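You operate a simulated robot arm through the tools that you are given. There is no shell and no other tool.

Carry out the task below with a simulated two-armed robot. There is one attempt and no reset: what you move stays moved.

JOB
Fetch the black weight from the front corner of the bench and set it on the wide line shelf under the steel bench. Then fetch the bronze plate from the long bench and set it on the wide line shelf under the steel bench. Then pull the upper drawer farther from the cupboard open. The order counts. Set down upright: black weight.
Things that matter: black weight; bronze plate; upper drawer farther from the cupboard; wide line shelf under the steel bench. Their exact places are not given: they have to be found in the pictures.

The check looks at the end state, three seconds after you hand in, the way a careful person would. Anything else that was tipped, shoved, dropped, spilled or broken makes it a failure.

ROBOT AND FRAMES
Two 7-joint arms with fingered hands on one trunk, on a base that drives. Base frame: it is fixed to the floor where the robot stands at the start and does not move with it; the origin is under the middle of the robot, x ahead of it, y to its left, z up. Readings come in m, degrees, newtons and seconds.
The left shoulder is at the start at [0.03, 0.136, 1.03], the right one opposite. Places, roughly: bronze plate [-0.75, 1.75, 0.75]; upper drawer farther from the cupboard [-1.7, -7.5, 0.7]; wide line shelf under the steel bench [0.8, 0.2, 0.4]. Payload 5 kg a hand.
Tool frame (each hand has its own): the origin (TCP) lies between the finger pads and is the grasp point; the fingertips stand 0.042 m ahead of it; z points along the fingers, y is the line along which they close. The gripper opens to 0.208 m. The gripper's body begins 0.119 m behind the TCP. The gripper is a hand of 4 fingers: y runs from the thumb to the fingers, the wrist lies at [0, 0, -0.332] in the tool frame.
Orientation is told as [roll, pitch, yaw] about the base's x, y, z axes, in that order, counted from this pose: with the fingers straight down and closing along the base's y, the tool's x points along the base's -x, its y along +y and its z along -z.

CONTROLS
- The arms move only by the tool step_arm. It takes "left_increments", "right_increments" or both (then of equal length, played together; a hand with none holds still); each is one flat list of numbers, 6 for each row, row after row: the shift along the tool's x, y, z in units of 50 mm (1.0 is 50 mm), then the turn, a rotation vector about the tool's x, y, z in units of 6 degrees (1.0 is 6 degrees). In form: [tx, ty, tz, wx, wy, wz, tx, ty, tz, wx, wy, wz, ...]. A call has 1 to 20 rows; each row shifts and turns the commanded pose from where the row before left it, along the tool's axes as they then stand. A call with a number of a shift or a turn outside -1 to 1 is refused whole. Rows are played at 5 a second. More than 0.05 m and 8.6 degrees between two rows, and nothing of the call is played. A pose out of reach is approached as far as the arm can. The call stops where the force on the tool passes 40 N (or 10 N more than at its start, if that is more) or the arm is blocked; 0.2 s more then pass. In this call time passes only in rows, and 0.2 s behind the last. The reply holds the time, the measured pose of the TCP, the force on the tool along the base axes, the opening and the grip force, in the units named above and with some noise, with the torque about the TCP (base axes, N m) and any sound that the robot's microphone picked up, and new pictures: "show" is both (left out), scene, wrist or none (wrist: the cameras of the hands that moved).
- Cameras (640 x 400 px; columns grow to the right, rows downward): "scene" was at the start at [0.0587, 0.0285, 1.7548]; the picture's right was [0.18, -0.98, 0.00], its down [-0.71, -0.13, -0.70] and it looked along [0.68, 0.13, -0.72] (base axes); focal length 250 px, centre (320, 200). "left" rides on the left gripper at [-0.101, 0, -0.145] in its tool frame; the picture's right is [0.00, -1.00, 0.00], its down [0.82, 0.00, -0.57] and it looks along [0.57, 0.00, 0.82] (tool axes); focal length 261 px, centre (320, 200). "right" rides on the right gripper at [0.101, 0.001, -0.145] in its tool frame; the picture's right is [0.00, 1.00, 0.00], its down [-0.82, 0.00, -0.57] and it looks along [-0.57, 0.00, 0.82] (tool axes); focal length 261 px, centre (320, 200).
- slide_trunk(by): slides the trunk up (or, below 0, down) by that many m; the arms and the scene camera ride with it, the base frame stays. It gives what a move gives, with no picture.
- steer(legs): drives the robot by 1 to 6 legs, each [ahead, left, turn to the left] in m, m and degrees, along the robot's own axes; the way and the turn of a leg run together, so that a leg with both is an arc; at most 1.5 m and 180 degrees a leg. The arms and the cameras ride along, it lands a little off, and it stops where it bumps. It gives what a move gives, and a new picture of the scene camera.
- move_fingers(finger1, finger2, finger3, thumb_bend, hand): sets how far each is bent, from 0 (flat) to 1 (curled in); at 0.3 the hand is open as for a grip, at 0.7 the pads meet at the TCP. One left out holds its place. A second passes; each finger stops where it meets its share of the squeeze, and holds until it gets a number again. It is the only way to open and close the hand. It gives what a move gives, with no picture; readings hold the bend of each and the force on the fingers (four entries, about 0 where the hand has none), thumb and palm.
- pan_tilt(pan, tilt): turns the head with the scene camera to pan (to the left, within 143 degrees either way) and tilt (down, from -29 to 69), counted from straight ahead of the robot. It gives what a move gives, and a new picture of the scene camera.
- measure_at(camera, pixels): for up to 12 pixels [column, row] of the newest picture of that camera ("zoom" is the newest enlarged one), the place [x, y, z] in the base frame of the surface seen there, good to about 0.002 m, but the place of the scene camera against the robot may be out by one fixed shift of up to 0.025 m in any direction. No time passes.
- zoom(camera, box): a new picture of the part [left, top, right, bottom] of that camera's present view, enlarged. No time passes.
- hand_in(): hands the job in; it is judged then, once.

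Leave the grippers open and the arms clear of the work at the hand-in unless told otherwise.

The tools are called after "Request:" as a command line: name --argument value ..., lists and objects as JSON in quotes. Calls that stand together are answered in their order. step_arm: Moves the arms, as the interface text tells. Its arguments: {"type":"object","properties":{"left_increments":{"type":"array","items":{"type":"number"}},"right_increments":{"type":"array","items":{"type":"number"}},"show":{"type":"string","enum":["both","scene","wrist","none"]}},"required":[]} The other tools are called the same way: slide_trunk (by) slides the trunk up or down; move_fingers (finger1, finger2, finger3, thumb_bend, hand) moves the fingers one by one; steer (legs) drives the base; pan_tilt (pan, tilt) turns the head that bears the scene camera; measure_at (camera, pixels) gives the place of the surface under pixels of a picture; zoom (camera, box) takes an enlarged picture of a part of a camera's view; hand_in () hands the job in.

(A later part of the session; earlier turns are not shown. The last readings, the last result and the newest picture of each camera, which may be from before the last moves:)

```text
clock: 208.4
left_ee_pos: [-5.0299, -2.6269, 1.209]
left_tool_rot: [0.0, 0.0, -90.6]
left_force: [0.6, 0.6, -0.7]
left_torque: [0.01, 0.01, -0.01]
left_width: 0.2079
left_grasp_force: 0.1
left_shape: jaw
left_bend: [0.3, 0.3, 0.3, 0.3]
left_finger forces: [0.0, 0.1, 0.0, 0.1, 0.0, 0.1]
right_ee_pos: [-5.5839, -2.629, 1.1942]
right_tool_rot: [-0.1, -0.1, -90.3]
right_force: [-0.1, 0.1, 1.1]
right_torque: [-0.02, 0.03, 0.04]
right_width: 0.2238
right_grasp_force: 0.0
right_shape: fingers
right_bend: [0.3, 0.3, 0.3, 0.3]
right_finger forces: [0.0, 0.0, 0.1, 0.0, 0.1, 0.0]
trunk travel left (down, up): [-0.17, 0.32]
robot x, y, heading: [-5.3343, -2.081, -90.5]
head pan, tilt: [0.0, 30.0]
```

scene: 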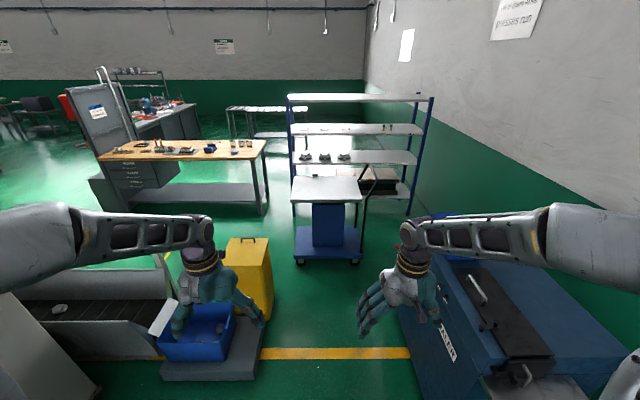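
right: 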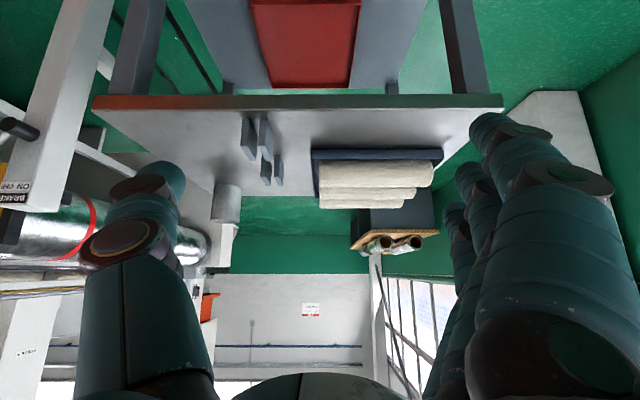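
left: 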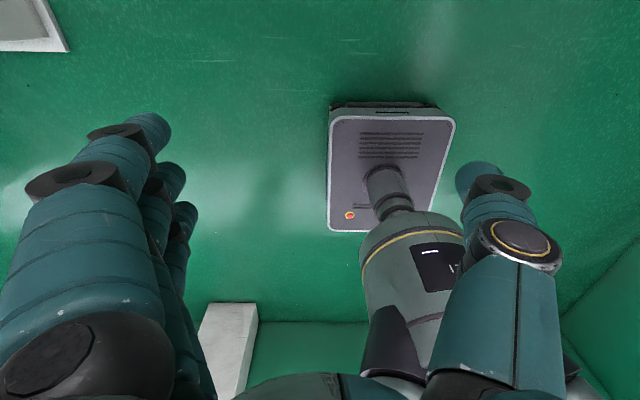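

Beyond the bins the floor opens up toward a workbench with drawers. I'll measure the gap between the yellow bin and the trolley, and the table end versus the rack.

Request:
measure_at --camera "scene" --pixels '[[272, 315], [269, 250], [259, 377], [297, 258], [296, 235], [358, 262], [294, 205], [266, 208], [266, 150], [240, 210], [350, 200], [410, 345]]'

Request:
measure_at --camera "scene" --pixels '[[170, 150], [100, 160], [140, 185], [130, 175], [180, 120], [200, 135], [282, 290], [230, 260], [120, 255], [275, 240], [90, 220], [50, 180]]'

Request:
zoom --camera "scene" --box '[0, 50, 300, 240]'

```text
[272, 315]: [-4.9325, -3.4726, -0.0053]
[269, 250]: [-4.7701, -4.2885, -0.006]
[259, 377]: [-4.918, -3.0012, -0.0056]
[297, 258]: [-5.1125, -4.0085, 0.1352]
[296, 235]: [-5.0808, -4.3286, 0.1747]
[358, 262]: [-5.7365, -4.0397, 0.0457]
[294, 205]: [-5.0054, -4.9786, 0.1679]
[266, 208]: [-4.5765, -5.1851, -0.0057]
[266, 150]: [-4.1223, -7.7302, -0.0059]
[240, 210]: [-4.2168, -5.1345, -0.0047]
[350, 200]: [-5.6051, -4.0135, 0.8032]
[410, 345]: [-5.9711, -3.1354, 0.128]
```

```text
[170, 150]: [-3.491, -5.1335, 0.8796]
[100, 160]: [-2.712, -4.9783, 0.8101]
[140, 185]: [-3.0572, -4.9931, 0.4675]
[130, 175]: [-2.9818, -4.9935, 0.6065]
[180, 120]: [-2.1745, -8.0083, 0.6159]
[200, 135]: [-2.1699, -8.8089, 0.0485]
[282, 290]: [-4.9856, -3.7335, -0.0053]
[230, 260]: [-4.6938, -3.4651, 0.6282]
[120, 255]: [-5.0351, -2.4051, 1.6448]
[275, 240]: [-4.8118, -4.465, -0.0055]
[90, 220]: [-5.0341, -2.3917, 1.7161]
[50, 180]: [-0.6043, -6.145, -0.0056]
```

```text
2.11 times, centred on (150, 145) of scene
```

zoom: 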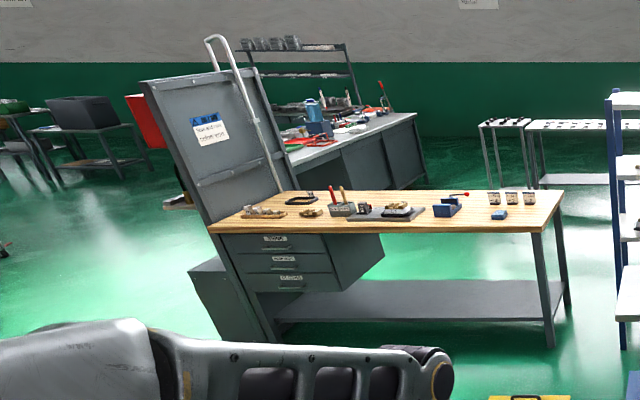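

The gap between the yellow bin's corner and the trolley's corner is about 0.565 m, so my 0.48 m base can pass if driven straight through at a heading of about -18.5°. I'll drive down to (-5.42,-3.25) and turn to that heading first.

Request:
steer --legs '[[1.17, -0.09, 0.5]]'

Request:
steer --legs '[[0, 0, 71.5]]'

Request:
pan_tilt --pan 0 --tilt 55

Request:
step_arm --right_increments '[0, 0, 0, 0, 0, 0]' --left_increments '[0, 0, 0, 0, 0, 0]' --show "wrist"

```text
clock: 214.3
left_ee_pos: [-5.1122, -3.782, 1.2077]
left_tool_rot: [0.0, 0.1, -89.5]
left_force: [-0.4, -0.2, -0.3]
left_torque: [0.03, 0.02, 0.01]
left_width: 0.2078
left_grasp_force: 0.1
left_shape: jaw
left_bend: [0.3, 0.3, 0.3, 0.3]
left_finger forces: [0.0, 0.0, 0.0, 0.1, 0.0, 0.1]
right_ee_pos: [-5.6642, -3.7952, 1.1936]
right_tool_rot: [-0.1, -0.2, -89.5]
right_force: [0.0, -0.6, -0.2]
right_torque: [0.06, 0.0, 0.0]
right_width: 0.2236
right_grasp_force: 0.1
right_shape: fingers
right_bend: [0.3, 0.3, 0.3, 0.3]
right_finger forces: [0.1, 0.0, 0.1, 0.1, 0.0, 0.0]
trunk travel left (down, up): [-0.17, 0.32]
robot x, y, heading: [-5.4249, -3.2419, -89.6]
head pan, tilt: [0.0, 30.0]
```

scene: 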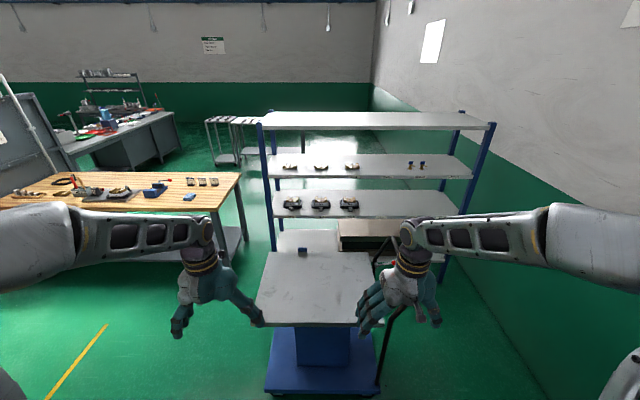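

```text
clock: 217.8
left_ee_pos: [-4.8132, -3.1059, 1.2076]
left_tool_rot: [-0.1, 0.1, -17.1]
left_force: [0.4, 0.1, 0.8]
left_torque: [0.0, 0.02, 0.02]
left_width: 0.2078
left_grasp_force: 0.1
left_shape: jaw
left_bend: [0.3, 0.3, 0.3, 0.3]
left_finger forces: [0.1, 0.0, 0.0, 0.1, 0.0, 0.1]
right_ee_pos: [-4.9688, -3.6365, 1.1941]
right_tool_rot: [-0.1, -0.1, -17.0]
right_force: [-0.4, 1.0, 0.1]
right_torque: [-0.01, 0.0, 0.0]
right_width: 0.2238
right_grasp_force: 0.2
right_shape: fingers
right_bend: [0.3, 0.3, 0.3, 0.3]
right_finger forces: [0.0, 0.0, 0.0, 0.1, 0.0, 0.0]
trunk travel left (down, up): [-0.17, 0.32]
robot x, y, heading: [-5.4265, -3.2411, -17.2]
head pan, tilt: [0.0, 30.0]
```

scene: 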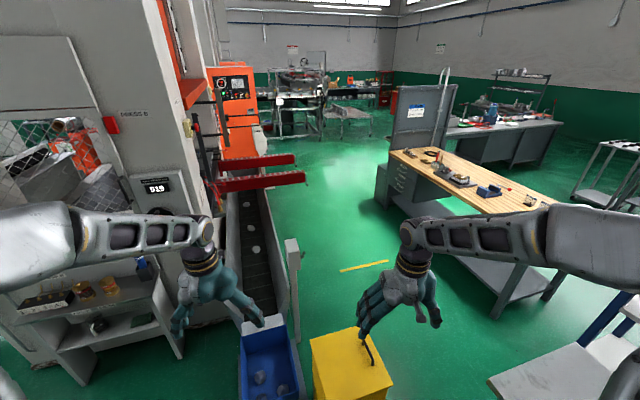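

```text
clock: 218.7
left_ee_pos: [-4.8132, -3.1071, 1.2067]
left_tool_rot: [0.1, 0.1, -17.1]
left_force: [0.7, 0.6, 0.1]
left_torque: [0.03, -0.04, -0.03]
left_width: 0.2079
left_grasp_force: 0.0
left_shape: jaw
left_bend: [0.3, 0.3, 0.3, 0.3]
left_finger forces: [0.0, 0.0, 0.1, 0.0, 0.0, 0.0]
right_ee_pos: [-4.9683, -3.6382, 1.1939]
right_tool_rot: [-0.2, -0.1, -17.1]
right_force: [-0.3, -0.4, -0.3]
right_torque: [-0.01, -0.02, 0.0]
right_width: 0.2241
right_grasp_force: 0.2
right_shape: fingers
right_bend: [0.3, 0.3, 0.3, 0.3]
right_finger forces: [0.0, 0.0, 0.0, 0.1, 0.0, 0.1]
trunk travel left (down, up): [-0.17, 0.32]
robot x, y, heading: [-5.4212, -3.2377, -17.3]
head pan, tilt: [0.0, 55.0]
```

scene: 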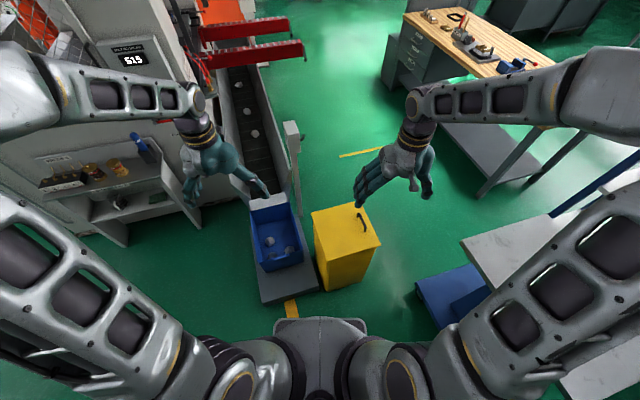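

```text
clock: 219.1
left_ee_pos: [-4.8129, -3.1061, 1.2076]
left_tool_rot: [0.1, 0.1, -17.1]
left_force: [-0.3, 0.5, 0.0]
left_torque: [-0.03, 0.0, 0.0]
left_width: 0.2081
left_grasp_force: 0.0
left_shape: jaw
left_bend: [0.3, 0.3, 0.3, 0.3]
left_finger forces: [0.0, 0.0, 0.0, 0.0, 0.0, 0.1]
right_ee_pos: [-4.969, -3.6372, 1.1936]
right_tool_rot: [0.0, -0.1, -17.2]
right_force: [1.0, -0.3, 0.3]
right_torque: [0.01, 0.01, 0.02]
right_width: 0.2239
right_grasp_force: 0.1
right_shape: fingers
right_bend: [0.3, 0.3, 0.3, 0.3]
right_finger forces: [0.1, 0.1, 0.1, 0.0, 0.0, 0.0]
trunk travel left (down, up): [-0.17, 0.32]
robot x, y, heading: [-5.4238, -3.239, -17.3]
head pan, tilt: [0.0, 55.0]
```

right: 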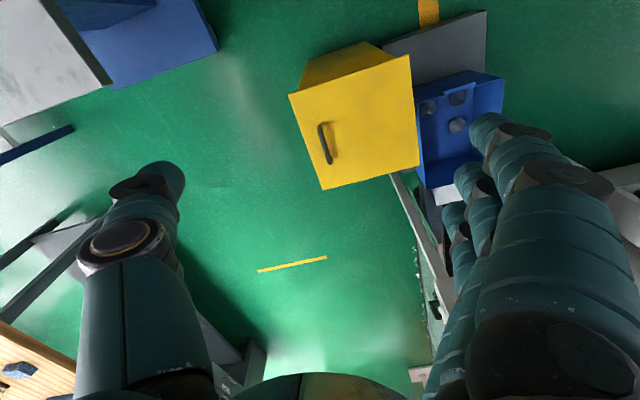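
left: 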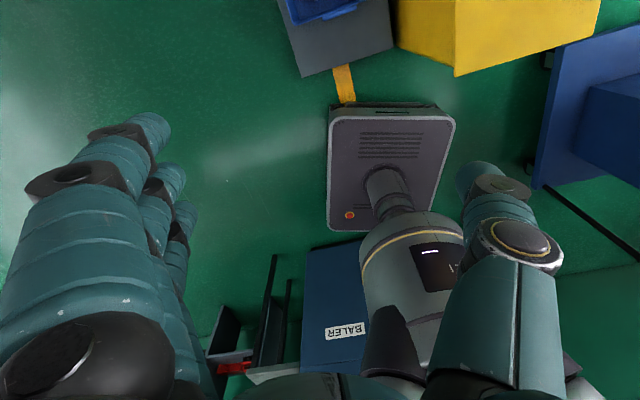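

The wrist cameras see the gap directly. I'll measure the bin's base, its top, and the trolley deck corner with them.

Request:
measure_at --camera "right" --pixels '[[217, 45], [200, 2], [150, 85], [290, 96], [325, 188], [302, 86], [365, 42], [110, 85], [300, 75], [74, 128], [120, 250], [395, 45]]'

Request:
measure_at --camera "left" --pixels '[[302, 74], [391, 44], [456, 73], [400, 42], [540, 180], [555, 60], [598, 3], [590, 90], [334, 115], [450, 118], [365, 248], [335, 225]]'

```text
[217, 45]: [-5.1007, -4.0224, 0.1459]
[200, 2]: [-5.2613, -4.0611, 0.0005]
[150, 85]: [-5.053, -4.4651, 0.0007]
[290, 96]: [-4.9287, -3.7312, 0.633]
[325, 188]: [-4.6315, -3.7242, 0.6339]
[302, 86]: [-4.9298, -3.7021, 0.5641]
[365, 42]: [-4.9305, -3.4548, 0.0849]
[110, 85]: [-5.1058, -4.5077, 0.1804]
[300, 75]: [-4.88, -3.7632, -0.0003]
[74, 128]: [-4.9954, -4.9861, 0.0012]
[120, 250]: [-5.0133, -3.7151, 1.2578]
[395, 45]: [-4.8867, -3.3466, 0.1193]
```

```text
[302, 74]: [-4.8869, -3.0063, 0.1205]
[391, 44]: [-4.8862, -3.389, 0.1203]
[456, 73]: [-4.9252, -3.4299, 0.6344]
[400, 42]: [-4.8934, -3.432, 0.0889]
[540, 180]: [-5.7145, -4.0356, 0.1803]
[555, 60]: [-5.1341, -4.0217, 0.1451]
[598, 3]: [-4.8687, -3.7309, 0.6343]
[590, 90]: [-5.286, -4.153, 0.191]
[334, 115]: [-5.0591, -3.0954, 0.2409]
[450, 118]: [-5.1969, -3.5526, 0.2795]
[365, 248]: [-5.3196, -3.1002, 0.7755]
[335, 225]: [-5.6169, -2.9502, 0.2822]
```

The wrist cameras show the bin actually reaches back to y -3.73. That leaves only about 0.34 m between its corner and the trolley, too narrow for my base. I won't risk shoving anything, so I'll go back and look for a way around the east end of press A. I'll square up to heading 0 and move sideways back up the corridor.

Request:
steer --legs '[[0, 0, 17.3]]'

Request:
steer --legs '[[0, 1.4, 0], [0, 1.4, 0], [0.3, 1.1, 0]]'

Request:
pan_tilt --pan 0 --tilt 20

```text
clock: 220.5
left_ee_pos: [-4.8807, -2.9298, 1.2068]
left_tool_rot: [-0.1, 0.0, 0.2]
left_force: [-0.1, 0.5, -0.2]
left_torque: [-0.04, -0.01, 0.02]
left_width: 0.2081
left_grasp_force: 0.1
left_shape: jaw
left_bend: [0.3, 0.3, 0.3, 0.3]
left_finger forces: [0.1, 0.0, 0.0, 0.1, 0.0, 0.0]
right_ee_pos: [-4.8715, -3.4849, 1.1954]
right_tool_rot: [-0.1, -0.1, 0.3]
right_force: [-0.8, 0.9, 0.8]
right_torque: [-0.08, 0.01, -0.04]
right_width: 0.2237
right_grasp_force: 0.1
right_shape: fingers
right_bend: [0.3, 0.3, 0.3, 0.3]
right_finger forces: [0.0, 0.0, 0.0, 0.0, 0.1, 0.0]
trunk travel left (down, up): [-0.17, 0.32]
robot x, y, heading: [-5.4221, -3.2396, -0.0]
head pan, tilt: [0.0, 55.0]
```

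scene: 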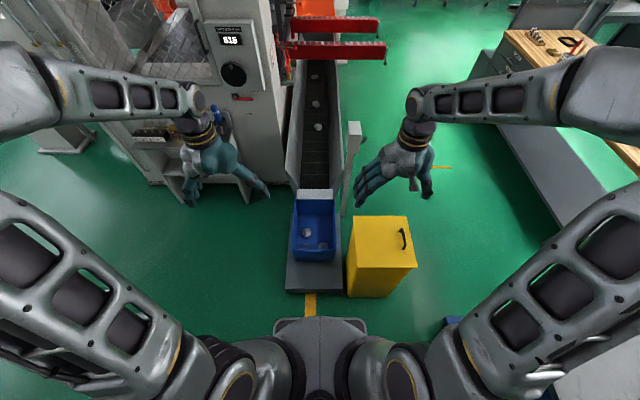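

```text
clock: 239.3
left_ee_pos: [-4.6587, 0.9635, 1.2072]
left_tool_rot: [0.0, 0.2, 1.1]
left_force: [-0.2, -0.9, -0.4]
left_torque: [-0.01, 0.05, 0.02]
left_width: 0.2079
left_grasp_force: 0.0
left_shape: jaw
left_bend: [0.3, 0.3, 0.3, 0.3]
left_finger forces: [0.0, 0.0, 0.0, 0.0, 0.0, 0.1]
right_ee_pos: [-4.6418, 0.4093, 1.1942]
right_tool_rot: [-0.1, -0.2, 1.1]
right_force: [0.9, -0.4, 0.5]
right_torque: [-0.04, 0.01, 0.0]
right_width: 0.224
right_grasp_force: 0.1
right_shape: fingers
right_bend: [0.3, 0.3, 0.3, 0.3]
right_finger forces: [0.0, 0.0, 0.0, 0.1, 0.0, 0.0]
trunk travel left (down, up): [-0.17, 0.32]
robot x, y, heading: [-5.2012, 0.6443, 1.0]
head pan, tilt: [0.0, 55.0]
```

scene: 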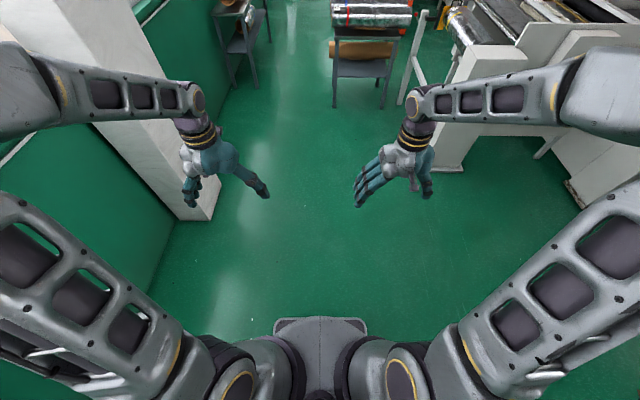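

```text
clock: 240.4
left_ee_pos: [-4.6586, 0.9613, 1.2073]
left_tool_rot: [0.0, 0.1, 1.1]
left_force: [0.9, -0.3, 0.8]
left_torque: [0.0, 0.0, 0.03]
left_width: 0.2078
left_grasp_force: 0.0
left_shape: jaw
left_bend: [0.3, 0.3, 0.3, 0.3]
left_finger forces: [0.0, 0.0, 0.0, 0.0, 0.1, 0.1]
right_ee_pos: [-4.6404, 0.4092, 1.1934]
right_tool_rot: [-0.1, -0.1, 1.1]
right_force: [0.0, 0.0, -0.1]
right_torque: [-0.04, -0.05, -0.01]
right_width: 0.2239
right_grasp_force: 0.2
right_shape: fingers
right_bend: [0.3, 0.3, 0.3, 0.3]
right_finger forces: [0.0, 0.0, 0.0, 0.0, 0.0, 0.0]
trunk travel left (down, up): [-0.17, 0.32]
robot x, y, heading: [-5.1953, 0.6408, 1.0]
head pan, tilt: [0.0, 20.0]
```

scene: 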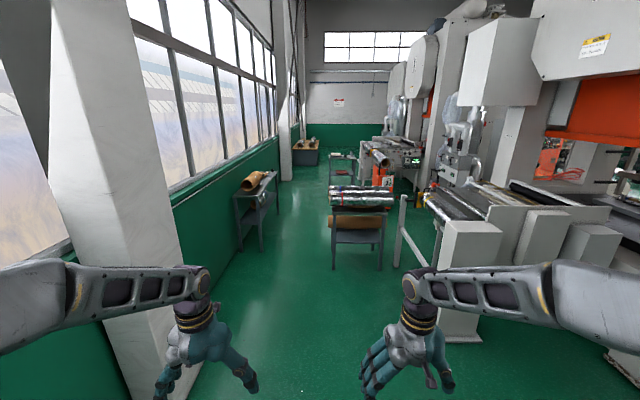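

I'll drive back east through the lane.

Request:
steer --legs '[[1.5, 0, -1]]'

Request:
steer --legs '[[0.5, 0.4, 0], [1.3, 0, 0]]'

```text
clock: 247.7
left_ee_pos: [-3.1847, 1.011, 1.2085]
left_tool_rot: [0.0, 0.1, 2.0]
left_force: [0.3, -0.2, -0.5]
left_torque: [-0.01, 0.03, 0.01]
left_width: 0.2075
left_grasp_force: 0.1
left_shape: jaw
left_bend: [0.3, 0.3, 0.3, 0.3]
left_finger forces: [0.1, 0.1, 0.0, 0.0, 0.1, 0.1]
right_ee_pos: [-3.1577, 0.4574, 1.1942]
right_tool_rot: [0.0, -0.1, 2.1]
right_force: [0.8, 0.3, 0.6]
right_torque: [-0.02, 0.03, -0.02]
right_width: 0.224
right_grasp_force: 0.1
right_shape: fingers
right_bend: [0.3, 0.3, 0.3, 0.3]
right_finger forces: [0.0, 0.0, 0.1, 0.1, 0.0, 0.1]
trunk travel left (down, up): [-0.17, 0.32]
robot x, y, heading: [-3.7171, 0.6863, 2.1]
head pan, tilt: [0.0, 20.0]
```

scene: 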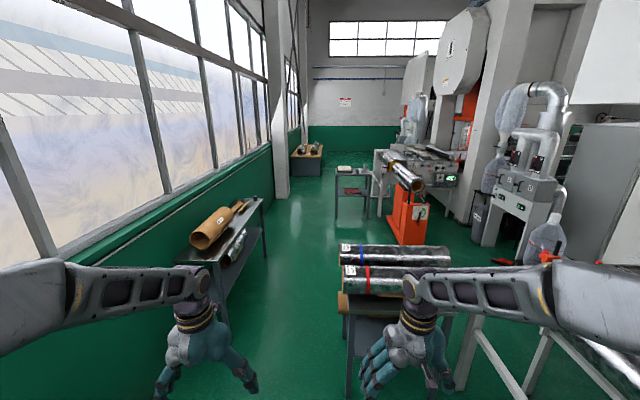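

```text
clock: 257.4
left_ee_pos: [-1.403, 1.4548, 1.2074]
left_tool_rot: [0.0, 0.1, 0.9]
left_force: [-0.4, 0.5, 0.4]
left_torque: [-0.03, 0.04, 0.01]
left_width: 0.208
left_grasp_force: 0.1
left_shape: jaw
left_bend: [0.3, 0.3, 0.3, 0.3]
left_finger forces: [0.1, 0.0, 0.0, 0.0, 0.0, 0.1]
right_ee_pos: [-1.3848, 0.902, 1.1945]
right_tool_rot: [-0.2, -0.1, 0.9]
right_force: [0.3, 0.3, 0.5]
right_torque: [-0.03, 0.05, -0.01]
right_width: 0.224
right_grasp_force: 0.0
right_shape: fingers
right_bend: [0.3, 0.3, 0.3, 0.3]
right_finger forces: [0.0, 0.0, 0.1, 0.0, 0.1, 0.0]
trunk travel left (down, up): [-0.17, 0.32]
robot x, y, heading: [-1.9408, 1.1368, 0.8]
head pan, tilt: [0.0, 20.0]
```

scene: 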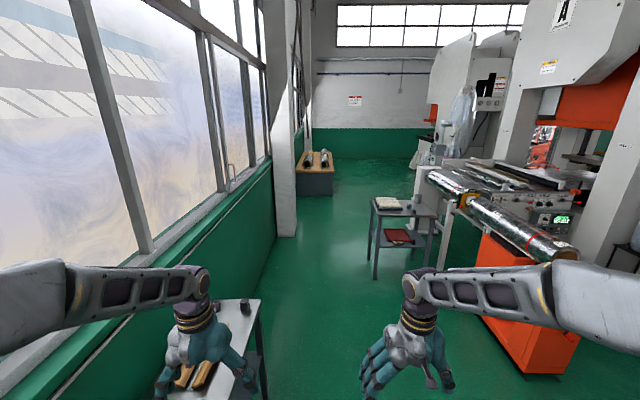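

I'll measure the pillar (285,235), the steel bench, and the open floor to the east.

Request:
measure_at --camera "scene" --pixels '[[290, 235], [298, 225], [375, 277], [372, 210], [300, 193], [333, 193], [380, 175], [415, 165], [340, 165], [425, 185], [400, 155], [430, 245]]'

Request:
zoom --camera "scene" --box '[270, 80, 530, 250]'

```text
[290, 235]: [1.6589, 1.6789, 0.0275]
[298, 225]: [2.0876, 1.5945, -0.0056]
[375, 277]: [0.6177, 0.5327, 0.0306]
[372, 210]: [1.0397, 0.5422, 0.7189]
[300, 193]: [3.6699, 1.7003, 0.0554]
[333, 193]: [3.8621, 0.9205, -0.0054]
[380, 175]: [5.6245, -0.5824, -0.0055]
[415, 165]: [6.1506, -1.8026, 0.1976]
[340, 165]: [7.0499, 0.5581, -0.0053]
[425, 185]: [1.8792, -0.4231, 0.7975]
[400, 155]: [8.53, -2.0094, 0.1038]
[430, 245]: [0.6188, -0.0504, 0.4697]
```

```text
2.35 times, centred on (400, 165) of scene
```

zoom: 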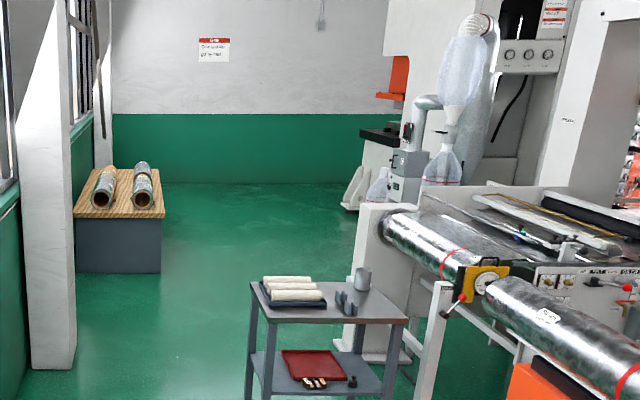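

There's about 1.1 m between the steel bench and the pillar. I'll continue east at y≈1.1 past the bench.

Request:
steer --legs '[[1.4, -0.02, -0.5], [1.4, 0, 0]]'

Request:
steer --legs '[[1.3, -0.05, 0]]'

Request:
pan_tilt --pan -40 --tilt 18

```text
clock: 271.0
left_ee_pos: [1.4288, 1.4111, 1.2076]
left_tool_rot: [0.0, 0.1, -1.2]
left_force: [-1.1, 0.0, -0.4]
left_torque: [0.0, 0.03, 0.01]
left_width: 0.2079
left_grasp_force: 0.1
left_shape: jaw
left_bend: [0.3, 0.3, 0.3, 0.3]
left_finger forces: [0.0, 0.1, 0.0, 0.0, 0.0, 0.0]
right_ee_pos: [1.426, 0.8567, 1.1945]
right_tool_rot: [-0.1, -0.1, -1.1]
right_force: [0.8, 0.5, 0.5]
right_torque: [-0.01, 0.04, -0.01]
right_width: 0.2239
right_grasp_force: 0.0
right_shape: fingers
right_bend: [0.3, 0.3, 0.3, 0.3]
right_finger forces: [0.0, 0.0, 0.0, 0.0, 0.0, 0.0]
trunk travel left (down, up): [-0.17, 0.32]
robot x, y, heading: [0.8813, 1.1132, -1.3]
head pan, tilt: [0.0, 20.0]
```

scene: 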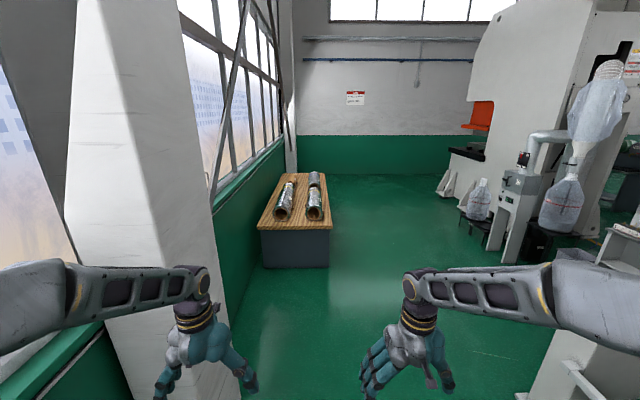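

```text
clock: 277.7
left_ee_pos: [2.7554, 1.3087, 1.2082]
left_tool_rot: [0.0, 0.1, -2.3]
left_force: [-0.4, -0.6, 0.1]
left_torque: [0.0, 0.06, -0.05]
left_width: 0.2079
left_grasp_force: 0.1
left_shape: jaw
left_bend: [0.3, 0.3, 0.3, 0.3]
left_finger forces: [0.0, 0.0, 0.0, 0.0, 0.0, 0.0]
right_ee_pos: [2.7411, 0.7542, 1.1929]
right_tool_rot: [-0.1, 0.0, -2.3]
right_force: [-0.1, -0.1, 0.9]
right_torque: [-0.01, 0.0, 0.0]
right_width: 0.224
right_grasp_force: 0.0
right_shape: fingers
right_bend: [0.3, 0.3, 0.3, 0.3]
right_finger forces: [0.0, 0.0, 0.0, 0.1, 0.0, 0.1]
trunk travel left (down, up): [-0.17, 0.32]
robot x, y, heading: [2.2004, 1.0238, -2.2]
head pan, tilt: [0.0, 20.0]
```

scene: 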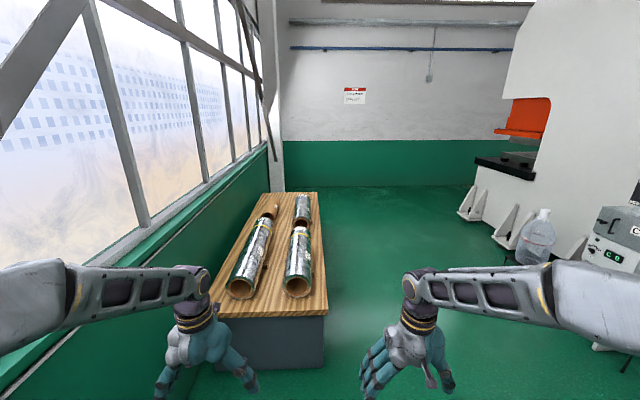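

```text
clock: 278.8
left_ee_pos: [2.7551, 1.3088, 1.2081]
left_tool_rot: [0.0, 0.1, -2.3]
left_force: [0.0, 0.5, -0.3]
left_torque: [0.02, -0.01, -0.02]
left_width: 0.2082
left_grasp_force: 0.1
left_shape: jaw
left_bend: [0.3, 0.3, 0.3, 0.3]
left_finger forces: [0.1, 0.0, 0.0, 0.1, 0.0, 0.0]
right_ee_pos: [2.741, 0.7544, 1.1941]
right_tool_rot: [-0.1, -0.1, -2.2]
right_force: [-0.1, 0.6, 1.0]
right_torque: [-0.01, 0.0, 0.01]
right_width: 0.2241
right_grasp_force: 0.0
right_shape: fingers
right_bend: [0.3, 0.3, 0.3, 0.3]
right_finger forces: [0.0, 0.0, 0.1, 0.0, 0.0, 0.1]
trunk travel left (down, up): [-0.17, 0.32]
robot x, y, heading: [2.1994, 1.0254, -2.1]
head pan, tilt: [-40.0, 18.0]
```

scene: 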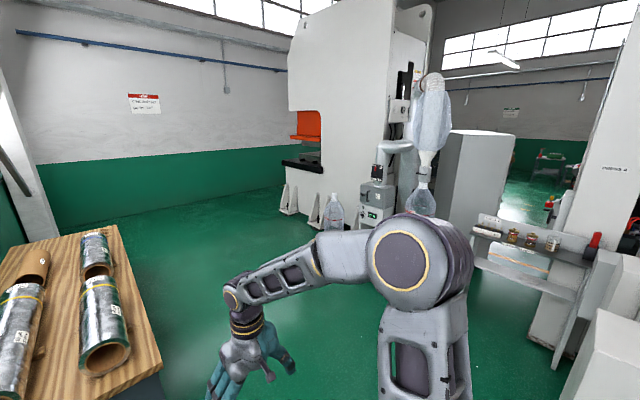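

A possible aisle appears at (520,230), between press A and the grey cabinet of the next machine. I'll measure it.

Request:
measure_at --camera "scene" --pixels '[[160, 370], [130, 250], [480, 225], [475, 280], [505, 260], [530, 290], [555, 340], [520, 210], [490, 300], [540, 245], [590, 290], [430, 260]]'

Request:
zoom --camera "scene" --box '[380, 100, 640, 300]'

```text
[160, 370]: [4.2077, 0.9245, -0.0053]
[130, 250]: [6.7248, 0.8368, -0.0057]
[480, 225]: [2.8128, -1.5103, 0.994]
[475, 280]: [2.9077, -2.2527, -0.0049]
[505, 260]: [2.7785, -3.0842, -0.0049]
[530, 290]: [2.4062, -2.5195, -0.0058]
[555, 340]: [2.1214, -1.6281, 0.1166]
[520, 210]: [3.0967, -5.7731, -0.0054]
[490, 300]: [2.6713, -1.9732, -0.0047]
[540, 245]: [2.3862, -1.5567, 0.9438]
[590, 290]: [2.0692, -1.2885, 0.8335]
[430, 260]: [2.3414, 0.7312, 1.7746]
```

```text
2.00 times, centred on (510, 200) of scene
```

zoom: 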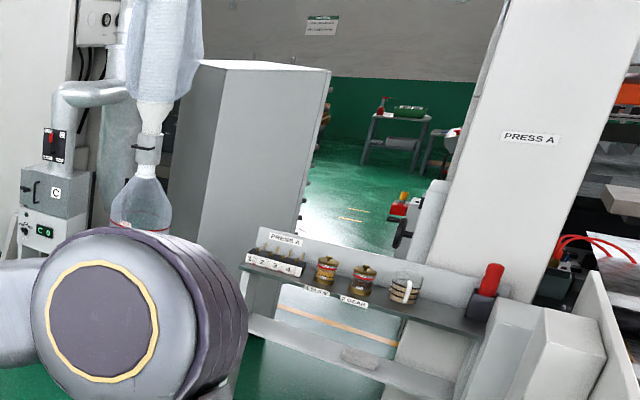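

I'll slide right to y≈0.15 and turn right to face that aisle.

Request:
steer --legs '[[0.3, -0.85, 2]]'

Request:
pan_tilt --pan -75 --tilt 30

```text
clock: 283.5
left_ee_pos: [3.026, 0.4614, 1.2075]
left_tool_rot: [0.0, 0.1, -0.4]
left_force: [0.7, -0.5, -0.4]
left_torque: [0.09, 0.04, -0.02]
left_width: 0.2079
left_grasp_force: 0.1
left_shape: jaw
left_bend: [0.3, 0.3, 0.3, 0.3]
left_finger forces: [0.0, 0.0, 0.0, 0.0, 0.1, 0.0]
right_ee_pos: [3.0295, -0.0925, 1.1961]
right_tool_rot: [-0.1, -0.1, -0.4]
right_force: [0.6, 0.2, -0.4]
right_torque: [0.0, 0.02, 0.02]
right_width: 0.2237
right_grasp_force: 0.1
right_shape: fingers
right_bend: [0.3, 0.3, 0.3, 0.3]
right_finger forces: [0.0, 0.0, 0.0, 0.0, 0.0, 0.0]
trunk travel left (down, up): [-0.17, 0.32]
robot x, y, heading: [2.4802, 0.1598, -0.4]
head pan, tilt: [-40.0, 18.0]
```

scene: 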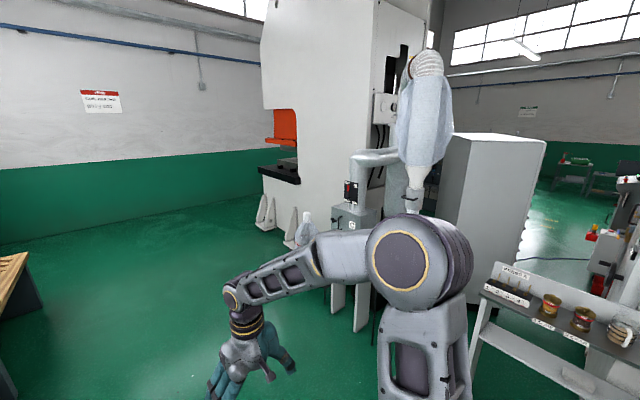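

```text
clock: 284.5
left_ee_pos: [3.0253, 0.4623, 1.2072]
left_tool_rot: [0.1, 0.1, -0.4]
left_force: [0.5, 0.3, 0.7]
left_torque: [0.01, 0.03, 0.0]
left_width: 0.208
left_grasp_force: 0.1
left_shape: jaw
left_bend: [0.3, 0.3, 0.3, 0.3]
left_finger forces: [0.1, 0.1, 0.0, 0.0, 0.0, 0.0]
right_ee_pos: [3.029, -0.0916, 1.1941]
right_tool_rot: [-0.1, 0.0, -0.5]
right_force: [-0.6, -0.1, 0.1]
right_torque: [0.02, 0.0, -0.02]
right_width: 0.2236
right_grasp_force: 0.1
right_shape: fingers
right_bend: [0.3, 0.3, 0.3, 0.3]
right_finger forces: [0.1, 0.0, 0.0, 0.1, 0.1, 0.0]
trunk travel left (down, up): [-0.17, 0.32]
robot x, y, heading: [2.4772, 0.1574, -0.6]
head pan, tilt: [-75.0, 30.0]
```

scene: 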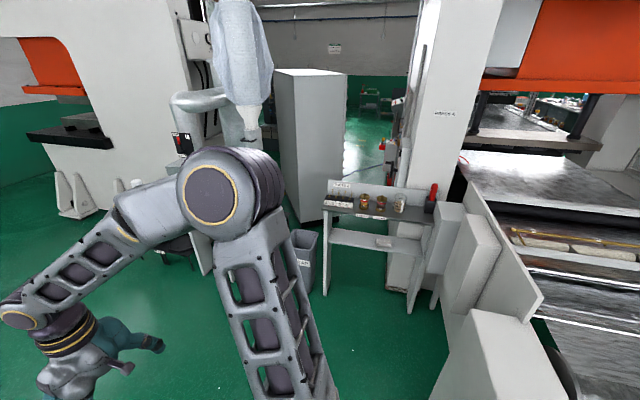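

Request:
measure_at --camera "scene" --pixels '[[325, 293], [410, 312], [312, 240], [318, 225], [340, 205], [345, 130], [330, 180], [365, 160], [385, 155], [395, 200], [360, 240], [300, 220]]'

Request:
zoom --camera "scene" --box '[270, 60, 450, 320]'

```text
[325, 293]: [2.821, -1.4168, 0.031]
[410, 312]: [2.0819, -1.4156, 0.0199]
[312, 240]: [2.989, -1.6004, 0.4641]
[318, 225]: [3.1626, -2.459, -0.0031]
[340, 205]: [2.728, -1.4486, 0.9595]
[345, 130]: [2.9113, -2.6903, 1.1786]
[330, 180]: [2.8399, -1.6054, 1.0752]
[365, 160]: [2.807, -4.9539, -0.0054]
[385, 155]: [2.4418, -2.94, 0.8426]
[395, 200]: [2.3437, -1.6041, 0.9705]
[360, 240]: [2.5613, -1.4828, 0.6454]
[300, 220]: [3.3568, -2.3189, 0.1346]
```

```text
1.54 times, centred on (360, 190) of scene
```

zoom: 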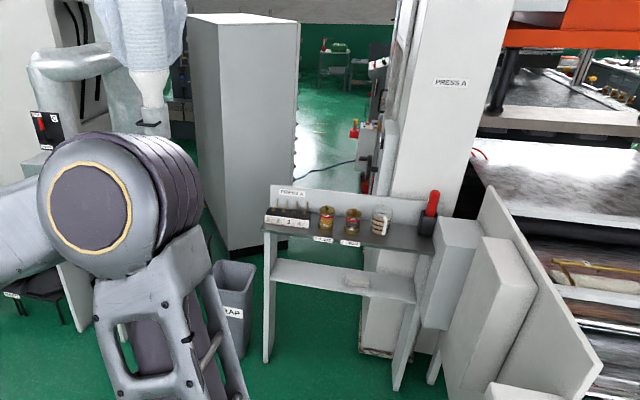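

The aisle beside press A is closed off by its stand, a scrap bin and a grey cabinet. I'll look further east, past the next press.

Request:
pan_tilt --pan -15 --tilt 20

Request:
measure_at --camera "scene" --pixels '[[320, 200], [400, 200], [440, 190], [380, 170], [450, 170], [300, 170], [470, 160], [360, 150], [200, 200], [500, 230]]'

```text
clock: 285.8
left_ee_pos: [3.0253, 0.4624, 1.2078]
left_tool_rot: [-0.1, 0.1, -0.4]
left_force: [-0.2, -0.1, -0.1]
left_torque: [-0.02, 0.02, 0.0]
left_width: 0.2079
left_grasp_force: 0.1
left_shape: jaw
left_bend: [0.3, 0.3, 0.3, 0.3]
left_finger forces: [0.0, 0.0, 0.1, 0.0, 0.0, 0.0]
right_ee_pos: [3.0288, -0.0916, 1.1937]
right_tool_rot: [-0.1, 0.0, -0.4]
right_force: [0.3, -0.4, -0.2]
right_torque: [0.01, -0.01, 0.03]
right_width: 0.2238
right_grasp_force: 0.0
right_shape: fingers
right_bend: [0.3, 0.3, 0.3, 0.3]
right_finger forces: [0.0, 0.0, 0.1, 0.0, 0.0, 0.1]
trunk travel left (down, up): [-0.17, 0.32]
robot x, y, heading: [2.4765, 0.1574, -0.6]
head pan, tilt: [-15.0, 20.0]
```

scene: 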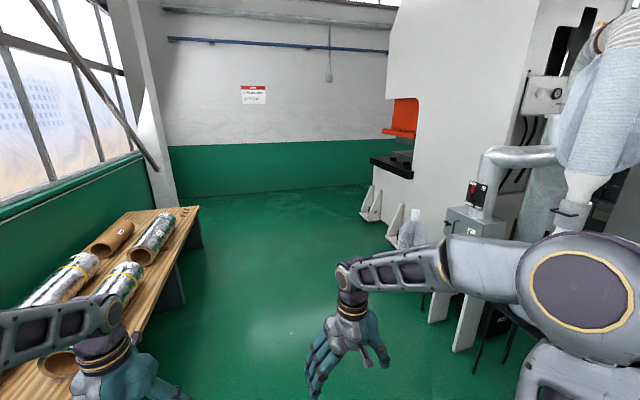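

```text
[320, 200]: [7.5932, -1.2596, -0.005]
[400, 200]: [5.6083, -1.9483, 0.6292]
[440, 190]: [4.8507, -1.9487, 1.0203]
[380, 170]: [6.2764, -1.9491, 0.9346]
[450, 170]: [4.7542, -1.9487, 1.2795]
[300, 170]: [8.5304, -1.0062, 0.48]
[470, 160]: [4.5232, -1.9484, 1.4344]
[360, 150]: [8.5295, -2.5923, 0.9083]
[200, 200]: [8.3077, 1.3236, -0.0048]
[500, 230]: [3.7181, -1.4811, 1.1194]
```

Press C ends at about x=6.3, and the wall is at x=8.5, so there's about 2 m beside it. I'll drive there.

Request:
steer --legs '[[1.5, -0.1, 0.5], [1.5, 0, 0], [1.4, 0, 0]]'

Request:
pan_tilt --pan -70 --tilt 20

```text
refused: leg 1 is longer than a leg can be; nothing moved
```

```text
clock: 287.1
left_ee_pos: [3.024, 0.4615, 1.2079]
left_tool_rot: [-0.1, 0.1, -0.4]
left_force: [-1.4, 0.9, 0.2]
left_torque: [0.0, 0.02, -0.01]
left_width: 0.2079
left_grasp_force: 0.0
left_shape: jaw
left_bend: [0.3, 0.3, 0.3, 0.3]
left_finger forces: [0.0, 0.0, 0.0, 0.0, 0.0, 0.0]
right_ee_pos: [3.0284, -0.091, 1.1937]
right_tool_rot: [-0.1, -0.1, -0.3]
right_force: [0.2, 0.0, 0.0]
right_torque: [0.03, -0.01, 0.05]
right_width: 0.2242
right_grasp_force: 0.0
right_shape: fingers
right_bend: [0.3, 0.3, 0.3, 0.3]
right_finger forces: [0.1, 0.0, 0.0, 0.0, 0.0, 0.1]
trunk travel left (down, up): [-0.17, 0.32]
robot x, y, heading: [2.4791, 0.1596, -0.4]
head pan, tilt: [-70.0, 20.0]
```

scene: 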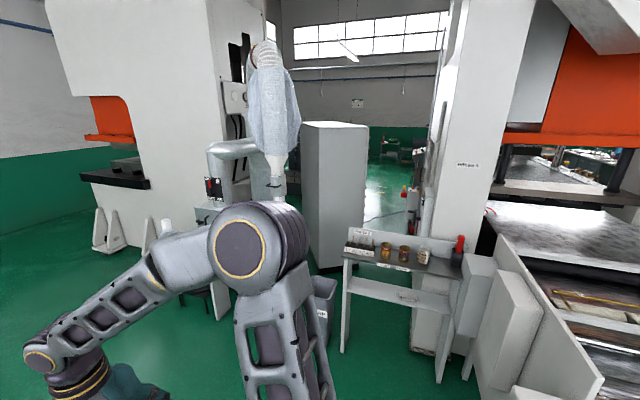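

That leg was slightly too long. I'll retry with 1.4 m legs.

Request:
steer --legs '[[1.4, -0.1, 0.5], [1.4, 0, 0], [1.4, 0, 0]]'

Request:
pan_tilt --pan -70 --tilt 20

```text
clock: 307.2
left_ee_pos: [7.2194, 0.3815, 1.2078]
left_tool_rot: [0.0, 0.1, 0.9]
left_force: [0.1, -0.2, -0.9]
left_torque: [0.01, 0.02, -0.01]
left_width: 0.2078
left_grasp_force: 0.0
left_shape: jaw
left_bend: [0.3, 0.3, 0.3, 0.3]
left_finger forces: [0.0, 0.0, 0.0, 0.0, 0.1, 0.1]
right_ee_pos: [7.2365, -0.1721, 1.1939]
right_tool_rot: [-0.2, 0.0, 0.9]
right_force: [0.2, -0.8, 1.0]
right_torque: [0.04, 0.0, -0.02]
right_width: 0.224
right_grasp_force: 0.2
right_shape: fingers
right_bend: [0.3, 0.3, 0.3, 0.3]
right_finger forces: [0.0, 0.0, 0.1, 0.1, 0.0, 0.0]
trunk travel left (down, up): [-0.17, 0.32]
robot x, y, heading: [6.6832, 0.0672, 0.6]
head pan, tilt: [-70.0, 20.0]
```

scene: 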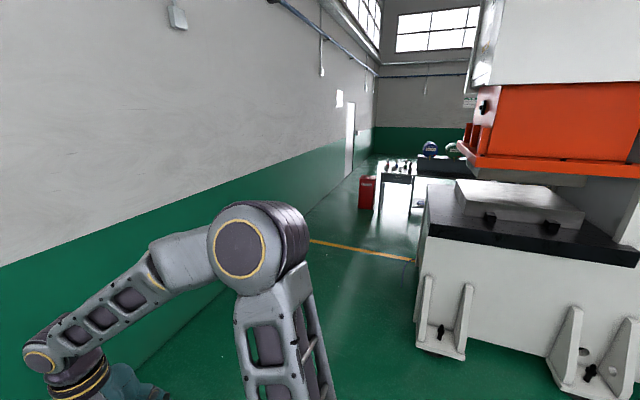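

```text
clock: 307.9
left_ee_pos: [7.2215, 0.382, 1.2077]
left_tool_rot: [-0.1, 0.1, 0.7]
left_force: [-0.1, -0.4, -1.1]
left_torque: [0.03, 0.03, -0.01]
left_width: 0.2079
left_grasp_force: 0.0
left_shape: jaw
left_bend: [0.3, 0.3, 0.3, 0.3]
left_finger forces: [0.0, 0.0, 0.0, 0.0, 0.0, 0.0]
right_ee_pos: [7.2366, -0.1714, 1.1952]
right_tool_rot: [-0.2, -0.2, 0.9]
right_force: [0.1, 0.5, 0.5]
right_torque: [-0.02, 0.01, 0.0]
right_width: 0.2239
right_grasp_force: 0.0
right_shape: fingers
right_bend: [0.3, 0.3, 0.3, 0.3]
right_finger forces: [0.0, 0.0, 0.0, 0.0, 0.0, 0.0]
trunk travel left (down, up): [-0.17, 0.32]
robot x, y, heading: [6.6829, 0.0649, 0.9]
head pan, tilt: [-70.0, 20.0]
```

scene: 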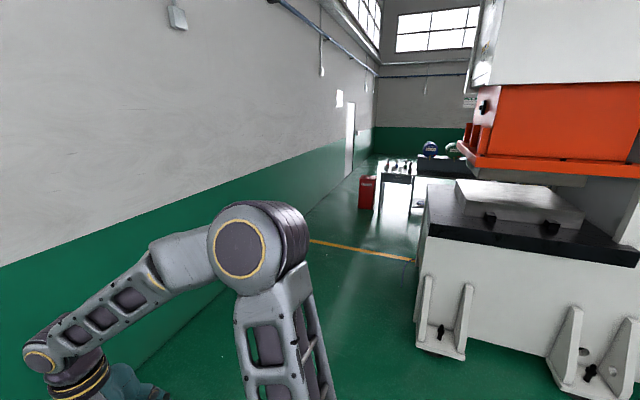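

There is a wide corridor on the east side of press C. I'll move ahead 0.5 m and turn right to face it.

Request:
steer --legs '[[0.55, 0, 0], [0, 0, -91]]'

Request:
pan_tilt --pan 0 --tilt 20

Request:
measure_at --camera "scene" --pixels '[[320, 200], [360, 220], [400, 250], [300, 180], [340, 180], [280, 200], [380, 200], [420, 300], [260, 250], [350, 170]]'

```text
clock: 314.8
left_ee_pos: [7.5401, -0.463, 1.2078]
left_tool_rot: [-0.1, 0.1, -89.2]
left_force: [0.7, -0.3, -0.4]
left_torque: [0.03, -0.01, 0.03]
left_width: 0.2082
left_grasp_force: 0.1
left_shape: jaw
left_bend: [0.3, 0.3, 0.3, 0.3]
left_finger forces: [0.1, 0.1, 0.0, 0.0, 0.1, 0.0]
right_ee_pos: [6.9867, -0.4799, 1.1945]
right_tool_rot: [-0.1, 0.0, -89.1]
right_force: [-0.2, -0.2, -0.4]
right_torque: [0.01, -0.01, 0.03]
right_width: 0.2238
right_grasp_force: 0.1
right_shape: fingers
right_bend: [0.3, 0.3, 0.3, 0.3]
right_finger forces: [0.0, 0.0, 0.0, 0.1, 0.0, 0.1]
trunk travel left (down, up): [-0.17, 0.32]
robot x, y, heading: [7.2246, 0.0773, -89.1]
head pan, tilt: [-70.0, 20.0]
```

scene: 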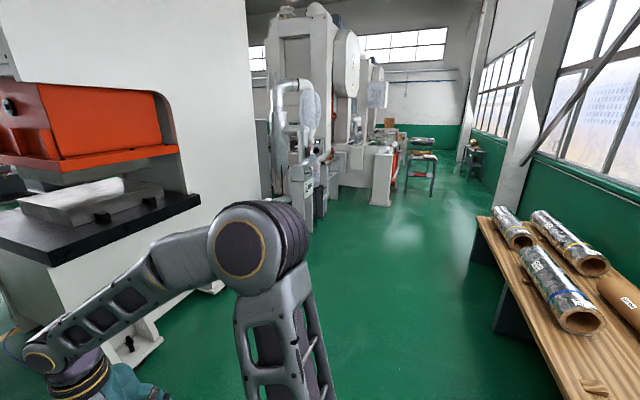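

```text
clock: 316.2
left_ee_pos: [7.5386, -0.4614, 1.207]
left_tool_rot: [0.0, 0.2, -89.2]
left_force: [-0.4, 0.2, -0.7]
left_torque: [-0.02, -0.01, 0.0]
left_width: 0.2081
left_grasp_force: 0.0
left_shape: jaw
left_bend: [0.3, 0.3, 0.3, 0.3]
left_finger forces: [0.1, 0.0, 0.0, 0.1, 0.1, 0.1]
right_ee_pos: [6.9859, -0.4792, 1.1946]
right_tool_rot: [-0.1, 0.0, -89.1]
right_force: [0.2, -0.3, 0.1]
right_torque: [-0.01, 0.01, 0.02]
right_width: 0.2239
right_grasp_force: 0.1
right_shape: fingers
right_bend: [0.3, 0.3, 0.3, 0.3]
right_finger forces: [0.1, 0.0, 0.1, 0.0, 0.0, 0.0]
trunk travel left (down, up): [-0.17, 0.32]
robot x, y, heading: [7.2214, 0.074, -89.0]
head pan, tilt: [0.0, 20.0]
```

scene: 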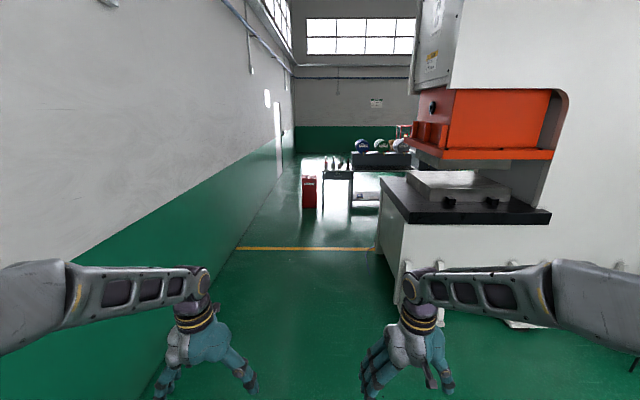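

```text
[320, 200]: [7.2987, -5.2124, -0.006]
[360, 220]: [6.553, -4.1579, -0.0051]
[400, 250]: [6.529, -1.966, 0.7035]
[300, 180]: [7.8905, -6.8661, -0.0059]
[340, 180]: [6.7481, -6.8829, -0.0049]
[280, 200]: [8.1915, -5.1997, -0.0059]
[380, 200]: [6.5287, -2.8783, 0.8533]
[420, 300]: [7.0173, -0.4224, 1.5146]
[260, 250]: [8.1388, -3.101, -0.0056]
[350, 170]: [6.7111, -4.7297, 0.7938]
```

Request:
steer --legs '[[1.4, 0.15, -1], [1.4, 0, 0]]'

Request:
pan_tilt --pan -45 --tilt 22

```text
clock: 329.8
left_ee_pos: [7.7124, -3.2431, 1.208]
left_tool_rot: [0.0, 0.1, -89.3]
left_force: [0.5, -0.1, -0.4]
left_torque: [0.04, -0.01, 0.02]
left_width: 0.2078
left_grasp_force: 0.0
left_shape: jaw
left_bend: [0.3, 0.3, 0.3, 0.3]
left_finger forces: [0.0, 0.1, 0.1, 0.0, 0.0, 0.0]
right_ee_pos: [7.1598, -3.2596, 1.1942]
right_tool_rot: [0.0, -0.1, -89.3]
right_force: [-1.1, -0.3, -1.5]
right_torque: [0.04, 0.01, 0.04]
right_width: 0.2238
right_grasp_force: 0.0
right_shape: fingers
right_bend: [0.3, 0.3, 0.3, 0.3]
right_finger forces: [0.0, 0.0, 0.1, 0.1, 0.0, 0.1]
trunk travel left (down, up): [-0.17, 0.32]
robot x, y, heading: [7.3987, -2.7035, -89.4]
head pan, tilt: [0.0, 20.0]
```

scene: 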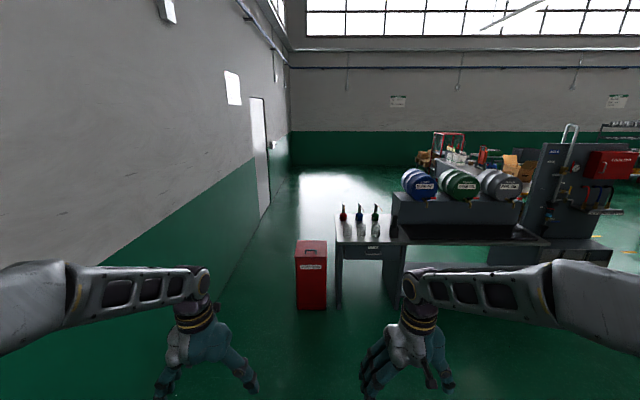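

```text
clock: 330.9
left_ee_pos: [7.7131, -3.2439, 1.2067]
left_tool_rot: [0.0, 0.1, -89.3]
left_force: [-0.5, 0.2, 0.9]
left_torque: [0.01, 0.0, -0.03]
left_width: 0.2079
left_grasp_force: 0.0
left_shape: jaw
left_bend: [0.3, 0.3, 0.3, 0.3]
left_finger forces: [0.0, 0.0, 0.0, 0.1, 0.0, 0.1]
right_ee_pos: [7.1587, -3.2601, 1.1948]
right_tool_rot: [-0.1, -0.1, -89.2]
right_force: [-1.0, -0.2, -0.5]
right_torque: [-0.03, 0.0, 0.04]
right_width: 0.2236
right_grasp_force: 0.1
right_shape: fingers
right_bend: [0.3, 0.3, 0.3, 0.3]
right_finger forces: [0.0, 0.1, 0.0, 0.0, 0.1, 0.0]
trunk travel left (down, up): [-0.17, 0.32]
robot x, y, heading: [7.398, -2.7054, -89.4]
head pan, tilt: [-45.0, 22.0]
```

scene: 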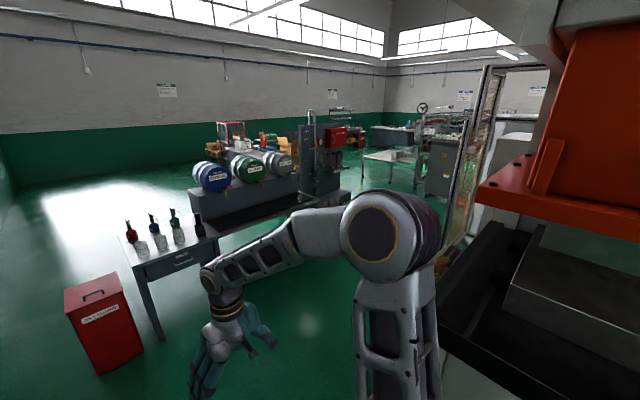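

It opens into a large hall. I'll measure the oil table, the red bin, and the lane behind press C.

Request:
measure_at --camera "scene" --pixels '[[160, 335], [215, 240], [100, 370], [300, 320], [340, 205], [330, 195], [380, 155], [420, 190], [440, 260], [400, 185], [450, 240], [320, 130]]'

Request:
zoom --camera "scene" --box '[190, 80, 560, 280]'

```text
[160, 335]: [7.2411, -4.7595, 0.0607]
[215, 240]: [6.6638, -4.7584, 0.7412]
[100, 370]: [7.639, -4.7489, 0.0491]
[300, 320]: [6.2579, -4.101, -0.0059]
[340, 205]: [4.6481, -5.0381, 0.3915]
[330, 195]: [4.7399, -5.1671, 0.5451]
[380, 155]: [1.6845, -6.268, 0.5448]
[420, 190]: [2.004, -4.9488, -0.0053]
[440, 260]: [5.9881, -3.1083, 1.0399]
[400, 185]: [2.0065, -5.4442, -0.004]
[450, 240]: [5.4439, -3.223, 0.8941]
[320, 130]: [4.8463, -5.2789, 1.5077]
```

```text
1.73 times, centred on (375, 180) of scene
```

zoom: 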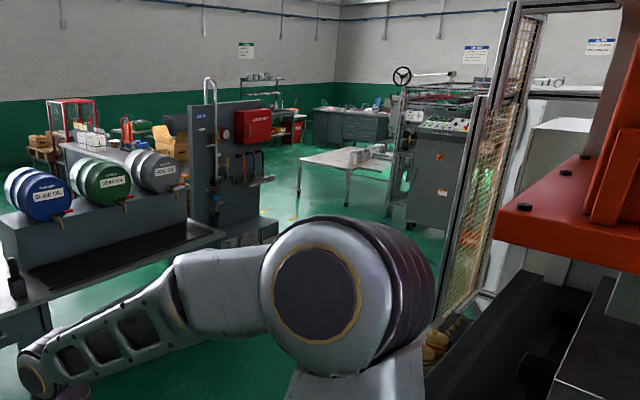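

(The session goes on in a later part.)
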